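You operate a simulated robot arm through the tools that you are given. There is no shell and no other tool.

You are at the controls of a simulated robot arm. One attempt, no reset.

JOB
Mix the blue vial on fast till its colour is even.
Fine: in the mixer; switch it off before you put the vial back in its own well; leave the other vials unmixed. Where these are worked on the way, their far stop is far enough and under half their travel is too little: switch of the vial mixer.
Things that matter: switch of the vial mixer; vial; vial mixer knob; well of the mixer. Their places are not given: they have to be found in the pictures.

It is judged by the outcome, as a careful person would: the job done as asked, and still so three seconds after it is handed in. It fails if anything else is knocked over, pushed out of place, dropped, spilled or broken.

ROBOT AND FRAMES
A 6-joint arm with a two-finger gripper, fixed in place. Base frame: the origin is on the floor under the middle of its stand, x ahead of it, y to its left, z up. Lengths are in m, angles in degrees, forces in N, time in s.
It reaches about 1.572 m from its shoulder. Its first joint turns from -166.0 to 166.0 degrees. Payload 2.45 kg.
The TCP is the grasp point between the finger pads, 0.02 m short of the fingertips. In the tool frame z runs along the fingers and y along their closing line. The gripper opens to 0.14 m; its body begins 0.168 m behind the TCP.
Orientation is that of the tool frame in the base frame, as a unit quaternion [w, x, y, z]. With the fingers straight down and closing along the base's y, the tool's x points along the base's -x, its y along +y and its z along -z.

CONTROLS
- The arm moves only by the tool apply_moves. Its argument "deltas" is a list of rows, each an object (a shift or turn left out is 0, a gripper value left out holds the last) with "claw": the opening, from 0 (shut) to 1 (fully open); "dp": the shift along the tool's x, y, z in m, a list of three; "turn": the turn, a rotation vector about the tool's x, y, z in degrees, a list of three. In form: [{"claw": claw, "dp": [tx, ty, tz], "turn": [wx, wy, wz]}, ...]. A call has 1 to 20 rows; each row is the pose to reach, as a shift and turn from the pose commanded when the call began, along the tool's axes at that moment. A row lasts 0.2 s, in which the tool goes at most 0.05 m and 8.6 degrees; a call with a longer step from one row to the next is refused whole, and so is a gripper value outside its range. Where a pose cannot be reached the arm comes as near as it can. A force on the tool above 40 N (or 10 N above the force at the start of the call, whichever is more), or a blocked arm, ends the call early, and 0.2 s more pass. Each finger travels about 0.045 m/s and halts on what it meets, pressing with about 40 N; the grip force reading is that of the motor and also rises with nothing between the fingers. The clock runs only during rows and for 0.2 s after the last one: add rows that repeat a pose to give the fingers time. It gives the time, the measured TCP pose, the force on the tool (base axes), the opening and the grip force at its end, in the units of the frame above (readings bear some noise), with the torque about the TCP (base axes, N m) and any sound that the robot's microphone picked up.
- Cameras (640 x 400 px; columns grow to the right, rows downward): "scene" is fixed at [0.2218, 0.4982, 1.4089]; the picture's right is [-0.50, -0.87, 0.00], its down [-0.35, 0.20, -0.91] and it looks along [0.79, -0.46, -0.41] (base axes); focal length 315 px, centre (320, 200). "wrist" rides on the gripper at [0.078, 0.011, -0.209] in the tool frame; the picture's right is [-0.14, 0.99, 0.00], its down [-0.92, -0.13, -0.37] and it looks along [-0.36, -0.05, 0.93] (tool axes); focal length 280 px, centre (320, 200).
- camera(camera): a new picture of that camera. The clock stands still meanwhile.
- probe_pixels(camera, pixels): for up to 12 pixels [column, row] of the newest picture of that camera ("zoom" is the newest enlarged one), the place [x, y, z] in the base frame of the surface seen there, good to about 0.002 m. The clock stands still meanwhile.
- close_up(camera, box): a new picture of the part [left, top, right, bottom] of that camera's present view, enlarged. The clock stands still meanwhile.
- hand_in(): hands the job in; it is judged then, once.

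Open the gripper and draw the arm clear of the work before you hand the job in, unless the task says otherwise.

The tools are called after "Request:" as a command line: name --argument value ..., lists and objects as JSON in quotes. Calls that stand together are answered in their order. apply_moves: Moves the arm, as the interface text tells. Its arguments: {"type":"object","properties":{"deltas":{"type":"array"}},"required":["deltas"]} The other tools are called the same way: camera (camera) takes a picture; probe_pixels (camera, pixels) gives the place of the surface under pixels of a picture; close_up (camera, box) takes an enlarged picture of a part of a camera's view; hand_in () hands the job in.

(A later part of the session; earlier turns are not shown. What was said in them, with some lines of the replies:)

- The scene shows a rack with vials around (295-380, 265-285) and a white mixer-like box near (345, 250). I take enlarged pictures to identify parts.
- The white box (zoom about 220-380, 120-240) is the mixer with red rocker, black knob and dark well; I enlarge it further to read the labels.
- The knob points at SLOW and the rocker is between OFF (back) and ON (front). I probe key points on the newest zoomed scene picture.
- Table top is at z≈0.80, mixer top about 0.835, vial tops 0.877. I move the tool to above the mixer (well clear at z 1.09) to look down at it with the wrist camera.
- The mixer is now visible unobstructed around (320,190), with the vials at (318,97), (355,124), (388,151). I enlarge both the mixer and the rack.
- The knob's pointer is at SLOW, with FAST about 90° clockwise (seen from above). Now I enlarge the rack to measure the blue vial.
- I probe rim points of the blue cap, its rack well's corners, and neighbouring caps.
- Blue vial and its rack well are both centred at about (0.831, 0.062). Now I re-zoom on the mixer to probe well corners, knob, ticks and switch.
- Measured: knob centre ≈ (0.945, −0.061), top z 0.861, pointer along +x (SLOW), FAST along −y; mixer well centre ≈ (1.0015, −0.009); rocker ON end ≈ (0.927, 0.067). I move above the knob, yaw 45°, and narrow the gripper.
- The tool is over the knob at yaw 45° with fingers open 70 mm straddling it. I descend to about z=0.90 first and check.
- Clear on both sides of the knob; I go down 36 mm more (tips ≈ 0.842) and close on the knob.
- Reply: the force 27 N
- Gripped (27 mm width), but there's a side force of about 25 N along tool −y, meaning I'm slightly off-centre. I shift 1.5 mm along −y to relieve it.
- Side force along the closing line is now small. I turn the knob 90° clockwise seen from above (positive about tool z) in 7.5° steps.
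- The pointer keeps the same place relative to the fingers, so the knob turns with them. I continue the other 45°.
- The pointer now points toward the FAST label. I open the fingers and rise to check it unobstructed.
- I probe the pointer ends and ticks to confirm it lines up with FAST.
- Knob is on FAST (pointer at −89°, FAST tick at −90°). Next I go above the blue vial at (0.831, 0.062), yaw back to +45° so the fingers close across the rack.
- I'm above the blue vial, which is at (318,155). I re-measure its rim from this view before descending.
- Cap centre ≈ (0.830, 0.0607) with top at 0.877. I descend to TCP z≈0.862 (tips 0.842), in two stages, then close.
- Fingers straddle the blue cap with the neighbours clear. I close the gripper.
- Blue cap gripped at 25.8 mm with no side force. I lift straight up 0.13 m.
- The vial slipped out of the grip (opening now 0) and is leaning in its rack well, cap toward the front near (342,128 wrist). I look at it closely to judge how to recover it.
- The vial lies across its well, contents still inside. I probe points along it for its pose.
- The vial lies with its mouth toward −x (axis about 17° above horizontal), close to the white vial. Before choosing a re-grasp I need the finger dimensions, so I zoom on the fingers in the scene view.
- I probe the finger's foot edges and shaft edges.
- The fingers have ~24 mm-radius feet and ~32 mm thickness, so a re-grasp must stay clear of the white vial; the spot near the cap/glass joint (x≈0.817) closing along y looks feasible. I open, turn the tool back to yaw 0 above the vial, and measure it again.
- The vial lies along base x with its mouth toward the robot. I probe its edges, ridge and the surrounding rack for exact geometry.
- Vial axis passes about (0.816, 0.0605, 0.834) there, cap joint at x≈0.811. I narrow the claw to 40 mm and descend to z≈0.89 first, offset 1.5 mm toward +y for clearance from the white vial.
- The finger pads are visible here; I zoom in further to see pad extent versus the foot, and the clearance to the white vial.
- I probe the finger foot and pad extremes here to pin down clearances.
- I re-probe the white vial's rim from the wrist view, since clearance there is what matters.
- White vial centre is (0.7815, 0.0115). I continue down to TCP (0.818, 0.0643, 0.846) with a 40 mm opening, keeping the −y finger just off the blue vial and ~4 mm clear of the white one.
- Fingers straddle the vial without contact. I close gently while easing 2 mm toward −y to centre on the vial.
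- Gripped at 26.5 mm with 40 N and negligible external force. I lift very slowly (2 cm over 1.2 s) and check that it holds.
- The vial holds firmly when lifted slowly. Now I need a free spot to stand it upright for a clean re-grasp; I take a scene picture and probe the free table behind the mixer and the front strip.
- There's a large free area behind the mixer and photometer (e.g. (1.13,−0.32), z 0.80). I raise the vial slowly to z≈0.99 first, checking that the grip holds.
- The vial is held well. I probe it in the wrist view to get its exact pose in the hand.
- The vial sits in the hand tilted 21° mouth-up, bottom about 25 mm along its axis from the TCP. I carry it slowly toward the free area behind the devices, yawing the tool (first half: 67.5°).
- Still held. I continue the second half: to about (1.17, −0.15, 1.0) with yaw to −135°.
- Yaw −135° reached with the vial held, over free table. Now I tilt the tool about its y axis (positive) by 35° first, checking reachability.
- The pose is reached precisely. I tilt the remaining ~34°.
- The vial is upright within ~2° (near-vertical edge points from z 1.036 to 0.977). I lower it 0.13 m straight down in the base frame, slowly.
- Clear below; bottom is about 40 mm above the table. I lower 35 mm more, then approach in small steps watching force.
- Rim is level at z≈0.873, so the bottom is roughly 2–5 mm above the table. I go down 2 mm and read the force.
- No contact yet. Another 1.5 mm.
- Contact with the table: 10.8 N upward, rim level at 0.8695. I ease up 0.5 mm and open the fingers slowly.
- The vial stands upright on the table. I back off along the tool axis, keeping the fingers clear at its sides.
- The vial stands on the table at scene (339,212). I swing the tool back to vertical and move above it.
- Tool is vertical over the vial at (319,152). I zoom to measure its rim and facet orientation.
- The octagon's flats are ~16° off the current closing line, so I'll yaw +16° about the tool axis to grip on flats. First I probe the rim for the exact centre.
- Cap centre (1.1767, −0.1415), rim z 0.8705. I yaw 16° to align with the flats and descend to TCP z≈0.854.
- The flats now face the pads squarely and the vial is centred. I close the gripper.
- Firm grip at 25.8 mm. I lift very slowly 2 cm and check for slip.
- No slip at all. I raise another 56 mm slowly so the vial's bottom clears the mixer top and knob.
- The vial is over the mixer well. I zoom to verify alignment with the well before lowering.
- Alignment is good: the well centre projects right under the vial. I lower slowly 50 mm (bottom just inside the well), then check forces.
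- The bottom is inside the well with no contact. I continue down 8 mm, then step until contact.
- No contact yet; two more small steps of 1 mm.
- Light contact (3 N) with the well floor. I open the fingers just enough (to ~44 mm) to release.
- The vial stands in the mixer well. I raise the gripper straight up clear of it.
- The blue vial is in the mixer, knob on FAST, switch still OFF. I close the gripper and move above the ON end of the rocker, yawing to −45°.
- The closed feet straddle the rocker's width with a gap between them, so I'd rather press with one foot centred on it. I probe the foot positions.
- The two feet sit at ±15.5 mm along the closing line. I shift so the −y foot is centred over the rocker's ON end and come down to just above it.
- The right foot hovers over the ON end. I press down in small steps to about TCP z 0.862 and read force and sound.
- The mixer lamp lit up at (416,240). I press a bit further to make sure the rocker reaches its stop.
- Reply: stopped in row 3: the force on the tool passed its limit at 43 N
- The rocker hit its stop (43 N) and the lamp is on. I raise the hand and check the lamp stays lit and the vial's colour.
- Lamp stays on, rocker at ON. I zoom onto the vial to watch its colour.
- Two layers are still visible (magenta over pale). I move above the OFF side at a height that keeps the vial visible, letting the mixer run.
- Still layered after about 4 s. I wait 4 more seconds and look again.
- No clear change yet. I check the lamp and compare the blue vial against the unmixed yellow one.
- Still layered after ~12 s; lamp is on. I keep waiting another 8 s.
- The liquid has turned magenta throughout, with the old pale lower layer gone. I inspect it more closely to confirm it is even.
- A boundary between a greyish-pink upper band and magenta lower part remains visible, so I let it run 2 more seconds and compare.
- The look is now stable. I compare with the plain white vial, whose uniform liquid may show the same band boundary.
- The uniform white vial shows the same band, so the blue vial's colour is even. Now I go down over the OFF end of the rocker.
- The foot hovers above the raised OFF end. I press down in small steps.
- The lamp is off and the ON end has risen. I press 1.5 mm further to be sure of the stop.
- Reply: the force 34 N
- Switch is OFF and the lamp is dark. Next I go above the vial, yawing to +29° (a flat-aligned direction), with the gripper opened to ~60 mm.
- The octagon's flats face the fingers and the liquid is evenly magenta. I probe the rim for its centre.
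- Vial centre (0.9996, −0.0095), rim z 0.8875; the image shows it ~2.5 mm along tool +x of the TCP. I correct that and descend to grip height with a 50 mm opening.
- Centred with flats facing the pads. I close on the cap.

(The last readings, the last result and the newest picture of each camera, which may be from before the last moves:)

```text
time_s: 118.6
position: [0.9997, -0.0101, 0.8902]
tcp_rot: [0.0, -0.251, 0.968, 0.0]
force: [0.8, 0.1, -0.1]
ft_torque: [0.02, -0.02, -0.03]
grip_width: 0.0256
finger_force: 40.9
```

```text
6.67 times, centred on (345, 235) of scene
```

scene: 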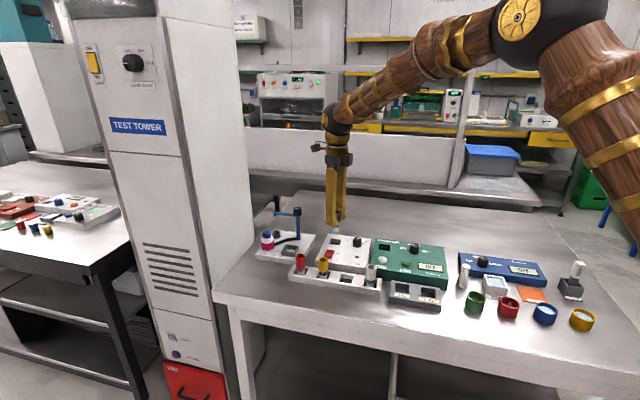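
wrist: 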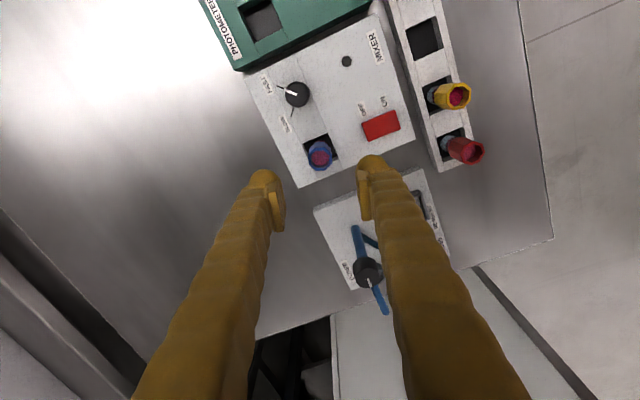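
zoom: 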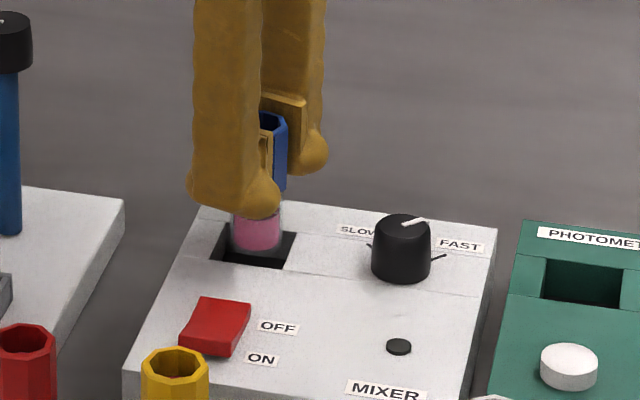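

The vial is held and evenly pink. I lift another 60 mm slowly, then carry it toward its rack well at (0.831, 0.062).

Request:
apply_moves --deltas '[{"dp": [0, 0, -0.002], "claw": 0}, {"dp": [0, 0, -0.006]}, {"dp": [0, 0, -0.013]}, {"dp": [0, 0, -0.021]}, {"dp": [0, 0, -0.03]}, {"dp": [0, 0, -0.039]}, {"dp": [0, 0, -0.047]}, {"dp": [0, 0, -0.054]}, {"dp": [0, 0, -0.058]}, {"dp": [0, 0, -0.06]}]'

Request:
apply_moves --deltas '[{"dp": [0.0018, 0.0023, 0], "claw": 0}, {"dp": [0.0051, 0.0065, 0]}, {"dp": [0.0102, 0.013, 0]}, {"dp": [0.0164, 0.021, 0]}, {"dp": [0.0232, 0.0297, 0]}, {"dp": [0.03, 0.0384, 0]}, {"dp": [0.0368, 0.0471, 0]}, {"dp": [0.0436, 0.0558, 0]}, {"dp": [0.0504, 0.0645, 0]}, {"dp": [0.0572, 0.0732, 0]}, {"dp": [0.064, 0.0819, 0]}, {"dp": [0.0708, 0.0906, 0]}, {"dp": [0.0776, 0.0993, 0]}, {"dp": [0.0844, 0.108, 0]}, {"dp": [0.0912, 0.1167, 0]}, {"dp": [0.098, 0.1253, 0]}, {"dp": [0.1042, 0.1333, 0]}, {"dp": [0.1094, 0.1399, 0]}, {"dp": [0.1123, 0.1436, 0]}, {"dp": [0.1133, 0.1449, 0]}]'

Request:
camera --camera "wrist"

Request:
close_up --camera "wrist" --box '[260, 110, 380, 230]'

Request:
close_up --camera "scene" --box '[290, 200, 400, 300]'

```text
time_s: 120.8
position: [1.0001, -0.0101, 0.9498]
tcp_rot: [0.001, -0.249, 0.968, 0.001]
force: [-0.3, 0.3, -0.7]
ft_torque: [-0.03, 0.0, 0.0]
grip_width: 0.0257
finger_force: 40.3
```

```text
time_s: 125.0
position: [0.8304, 0.0608, 0.9506]
tcp_rot: [0.001, -0.251, 0.968, 0.001]
force: [-0.3, -0.1, -0.8]
ft_torque: [-0.01, 0.01, 0.02]
grip_width: 0.0255
finger_force: 39.9
```

```text
taken
```

wrist: 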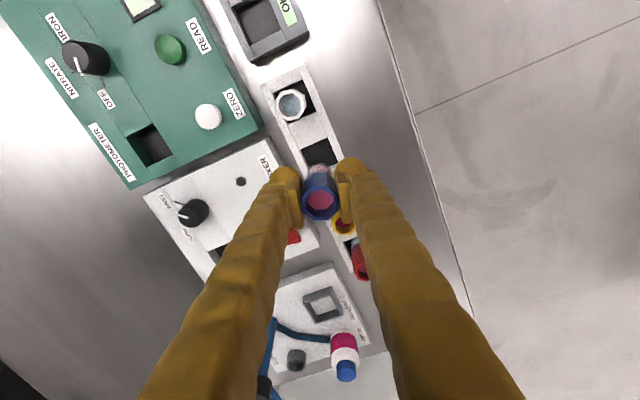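

```text
3.33 times, centred on (320, 170) of wrist
```

zoom: 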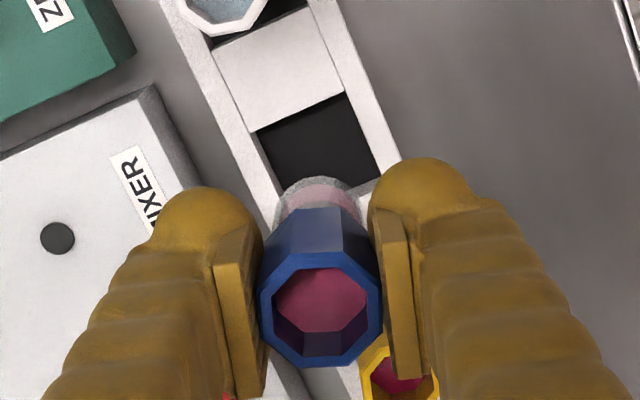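

```text
4.00 times, centred on (345, 250) of scene
```

zoom: 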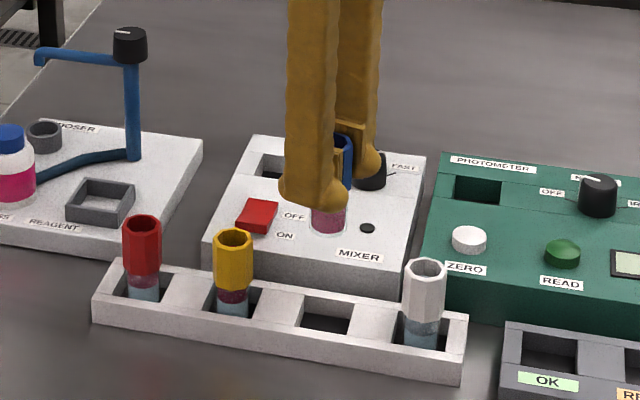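

The well centre lines up under the vial within ~1 mm. I lower 70 mm slowly, stopping with the bottom just above the rack.

Request:
apply_moves --deltas '[{"dp": [0, 0, 0.003], "claw": 0}, {"dp": [0, 0, 0.009]}, {"dp": [0, 0, 0.018]}, {"dp": [0, 0, 0.027]}, {"dp": [0, 0, 0.036]}, {"dp": [0, 0, 0.045]}, {"dp": [0, 0, 0.054]}, {"dp": [0, 0, 0.062]}, {"dp": [0, 0, 0.067]}, {"dp": [0, 0, 0.07]}, {"dp": [0, 0, 0.07]}]'

Request:
close_up --camera "wrist" --box '[260, 110, 380, 230]'

Request:
close_up --camera "scene" --box '[310, 230, 390, 300]'

```text
time_s: 127.4
position: [0.8298, 0.0623, 0.8796]
tcp_rot: [0.001, -0.251, 0.968, 0.0]
force: [0.9, 1.3, -0.3]
ft_torque: [0.02, 0.03, -0.03]
grip_width: 0.0258
finger_force: 40.1
```

```text
3.33 times, centred on (320, 170) of wrist
```

zoom: 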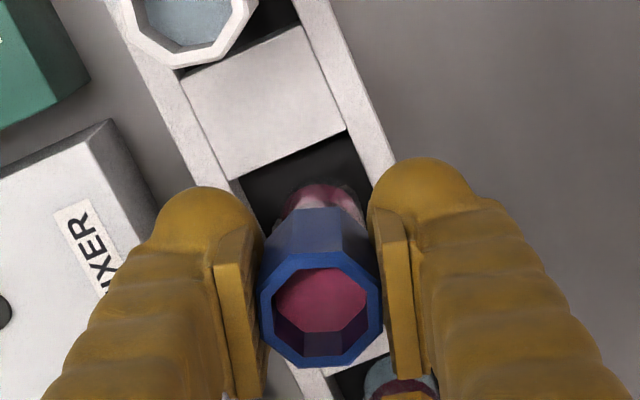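

```text
5.71 times, centred on (350, 265) of scene
```

zoom: 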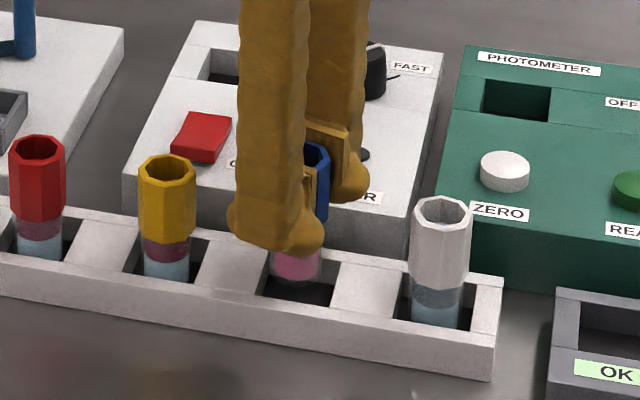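

Aligned with the empty well. I lower 15 mm more, then step down to contact.

Request:
apply_moves --deltas '[{"dp": [0, 0, 0.003], "claw": 0}, {"dp": [0, 0, 0.006]}, {"dp": [0, 0, 0.009]}, {"dp": [0, 0, 0.012]}, {"dp": [0, 0, 0.015]}, {"dp": [0, 0, 0.015]}]'

Request:
apply_moves --deltas '[{"dp": [0, 0, 0.0008], "claw": 0}, {"dp": [0, 0, 0.0016]}, {"dp": [0, 0, 0.002]}, {"dp": [0, 0, 0.002]}]'

```text
time_s: 128.8
position: [0.8293, 0.0612, 0.8654]
tcp_rot: [0.001, -0.25, 0.968, 0.0]
force: [1.1, -0.3, -0.5]
ft_torque: [0.01, -0.01, 0.03]
grip_width: 0.0256
finger_force: 40.2
```

```text
time_s: 129.8
position: [0.8304, 0.0614, 0.8632]
tcp_rot: [0.0, -0.25, 0.968, 0.001]
force: [-0.3, -0.1, -0.7]
ft_torque: [0.01, 0.0, -0.02]
grip_width: 0.0258
finger_force: 39.7
```

No contact yet; another 2 mm in small steps.

Request:
apply_moves --deltas '[{"dp": [0, 0, 0.0008], "claw": 0}, {"dp": [0, 0, 0.0015]}, {"dp": [0, 0, 0.0015]}]'

Request:
apply_moves --deltas '[{"dp": [0, 0, 0.0005], "claw": 0}, {"dp": [0, 0, 0.001]}, {"dp": [0, 0, 0.001]}]'

```text
time_s: 130.6
position: [0.831, 0.0605, 0.8634]
tcp_rot: [0.0, -0.25, 0.968, 0.001]
force: [-0.2, 0.3, -0.6]
ft_torque: [-0.01, 0.0, -0.02]
grip_width: 0.0259
finger_force: 39.9
```

```text
time_s: 131.4
position: [0.8318, 0.061, 0.8626]
tcp_rot: [0.0, -0.251, 0.968, 0.0]
force: [0.1, -0.3, -0.3]
ft_torque: [-0.04, 0.0, 0.0]
grip_width: 0.0256
finger_force: 40.0
```

Still no contact; continuing 1 mm at a time.

Request:
apply_moves --deltas '[{"dp": [0, 0, 0.0005], "claw": 0}, {"dp": [0, 0, 0.001]}, {"dp": [0, 0, 0.001]}]'

Request:
apply_moves --deltas '[{"dp": [0, 0, 0.0005], "claw": 0}, {"dp": [0, 0, 0.001]}, {"dp": [0, 0, 0.001]}]'

```text
time_s: 132.2
position: [0.8298, 0.06, 0.8593]
tcp_rot: [0.001, -0.25, 0.968, 0.0]
force: [0.1, 0.1, -0.1]
ft_torque: [0.0, 0.04, -0.01]
grip_width: 0.0256
finger_force: 40.2
```

```text
time_s: 133.0
position: [0.8295, 0.0619, 0.8585]
tcp_rot: [0.0, -0.25, 0.968, 0.001]
force: [-1.2, -2.1, 7.8]
ft_torque: [-0.05, 0.07, -0.02]
grip_width: 0.0254
finger_force: 39.6
```

Contact with the well floor (7.8 N). I open the fingers gently to release.

Request:
apply_moves --deltas '[{"claw": 0.19}, {"claw": 0.2}, {"claw": 0.22}, {"claw": 0.26}, {"claw": 0.3}, {"claw": 0.34}, {"claw": 0.34}]'

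Request:
close_up --camera "wrist" --box '[260, 110, 380, 230]'

Request:
close_up --camera "scene" --box '[310, 230, 390, 300]'

```text
time_s: 134.6
position: [0.8308, 0.0615, 0.8594]
tcp_rot: [0.001, -0.25, 0.968, 0.0]
force: [0.0, -0.1, -0.3]
ft_torque: [0.01, 0.0, -0.03]
grip_width: 0.0479
finger_force: 0.2
```

```text
3.33 times, centred on (320, 170) of wrist
```

zoom: 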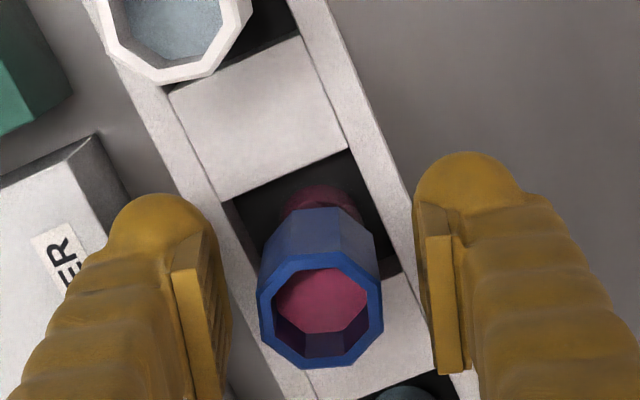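

```text
5.71 times, centred on (350, 265) of scene
```

zoom: 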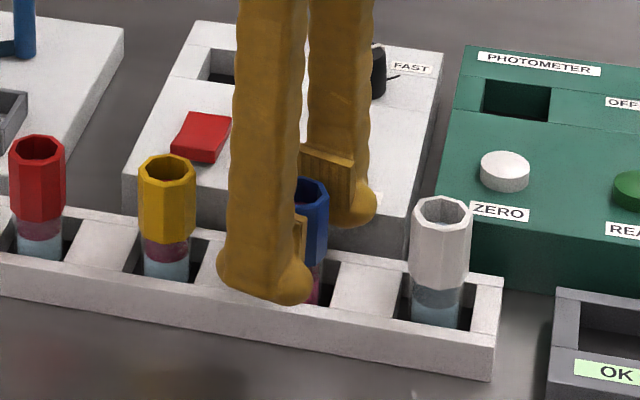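

The vial stands in its own well and the fingers are clear of it. I rise straight up.

Request:
apply_moves --deltas '[{"dp": [0, 0, -0.008]}, {"dp": [0, 0, -0.02]}, {"dp": [0, 0, -0.04]}, {"dp": [0, 0, -0.07]}, {"dp": [0, 0, -0.11]}, {"dp": [0, 0, -0.15]}, {"dp": [0, 0, -0.19]}, {"dp": [0, 0, -0.23]}, {"dp": [0, 0, -0.26]}, {"dp": [0, 0, -0.26]}]'

Request:
close_up --camera "scene" --box '[290, 210, 410, 300]'

Request:
camera --camera "wrist"

Request:
camera --camera "scene"

```text
time_s: 136.8
position: [0.8316, 0.0615, 1.1205]
tcp_rot: [0.001, -0.25, 0.968, 0.001]
force: [0.5, -0.6, -0.4]
ft_torque: [-0.02, 0.01, -0.01]
grip_width: 0.0474
finger_force: 0.0
```

```text
4.44 times, centred on (350, 255) of scene
```

zoom: 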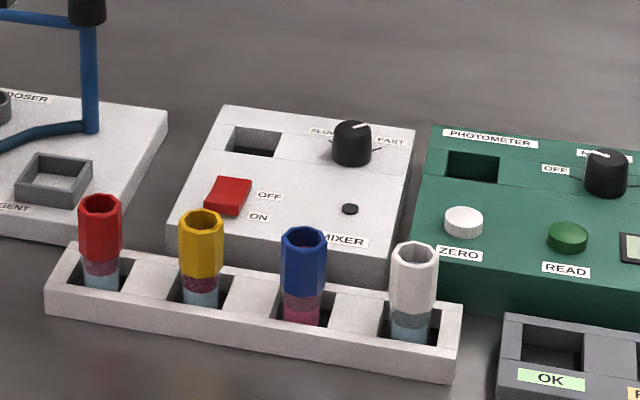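

```text
taken
```

wrist: 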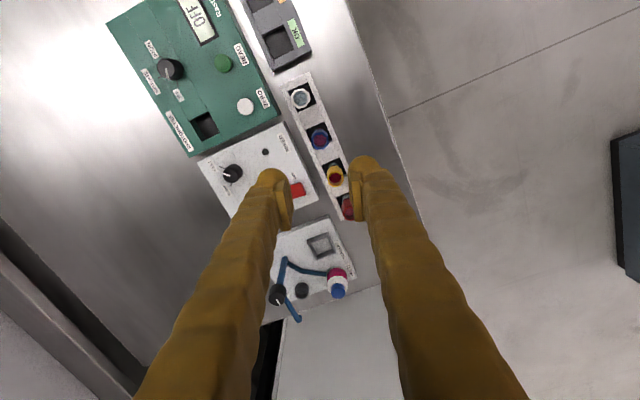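

```text
taken
```

scene: 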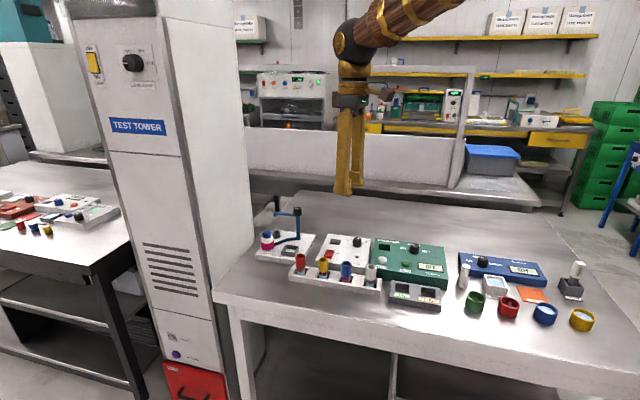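

All is in order: blue vial evenly pink in its own well, switch OFF, lamp dark, other vials untouched. I open the gripper fully and draw the arm back near its starting place.

Request:
apply_moves --deltas '[{"dp": [0.01, 0, -0.03], "claw": 0.6}, {"dp": [0.03, 0, -0.06], "claw": 0.8}, {"dp": [0.05, 0, -0.09], "claw": 1}, {"dp": [0.07, 0, -0.1], "claw": 1}, {"dp": [0.09, 0, -0.1], "claw": 1}, {"dp": [0.09, 0, -0.1], "claw": 1}]'

Request:
close_up --camera "scene" --box '[250, 200, 470, 320]'

Request:
probe_pixels --camera "scene" --pixels '[[371, 268], [363, 272], [300, 258], [324, 265], [346, 265], [371, 240]]'

```text
time_s: 138.2
position: [0.7515, 0.016, 1.2183]
tcp_rot: [0.0, -0.251, 0.968, 0.0]
force: [-1.2, -0.6, 0.1]
ft_torque: [-0.02, 0.01, -0.04]
grip_width: 0.1401
finger_force: 0.0
```

```text
2.91 times, centred on (360, 260) of scene
```

zoom: 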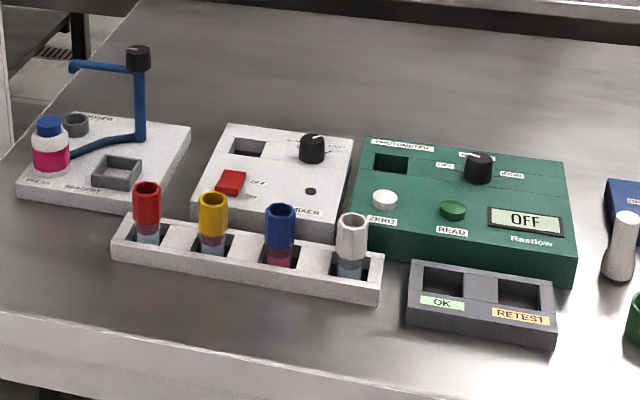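

```text
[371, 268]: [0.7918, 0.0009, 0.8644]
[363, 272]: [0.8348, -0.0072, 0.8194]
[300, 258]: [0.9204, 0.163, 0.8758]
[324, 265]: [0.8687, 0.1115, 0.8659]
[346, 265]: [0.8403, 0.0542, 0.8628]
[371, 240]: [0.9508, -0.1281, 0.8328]
```

The rack, mixer and other vials read the same positions as at the start, the blue vial is back upright and mixed, the switch is off, and the arm is clear with the gripper open. I hand the job in.

Request:
hand_in

```text
The job is handed in.
```

The blue vial was mixed on FAST until its colour was even and is back upright in its own rack well. The mixer is switched off.

- **Drop:** On the first lift the blue vial slipped out of the gripper and fell over, lying tilted across its rack well. Its contents stayed inside and nothing else was touched. I picked it up, stood it upright on the bare table behind the mixer, gripped it again and put it in the mixer.
- **Mixing:** With the knob on FAST and the switch pressed to its ON stop, the mixer ran for about 25 s. The pale lower layer turned magenta, and the look then held steady for 2 s. A faint band is still visible. The clear white vial shows the same band, so I took it as a trick of the glass.
- **Switch:** I pressed it to the OFF stop before taking the vial out, and the lamp went dark.
- **Final state:** The red, yellow and white vials are unmixed. The points I re-measured on the rack, the mixer and those three vials match their starting positions to about 1 mm. I left the knob on FAST. The gripper is open and the arm is clear.
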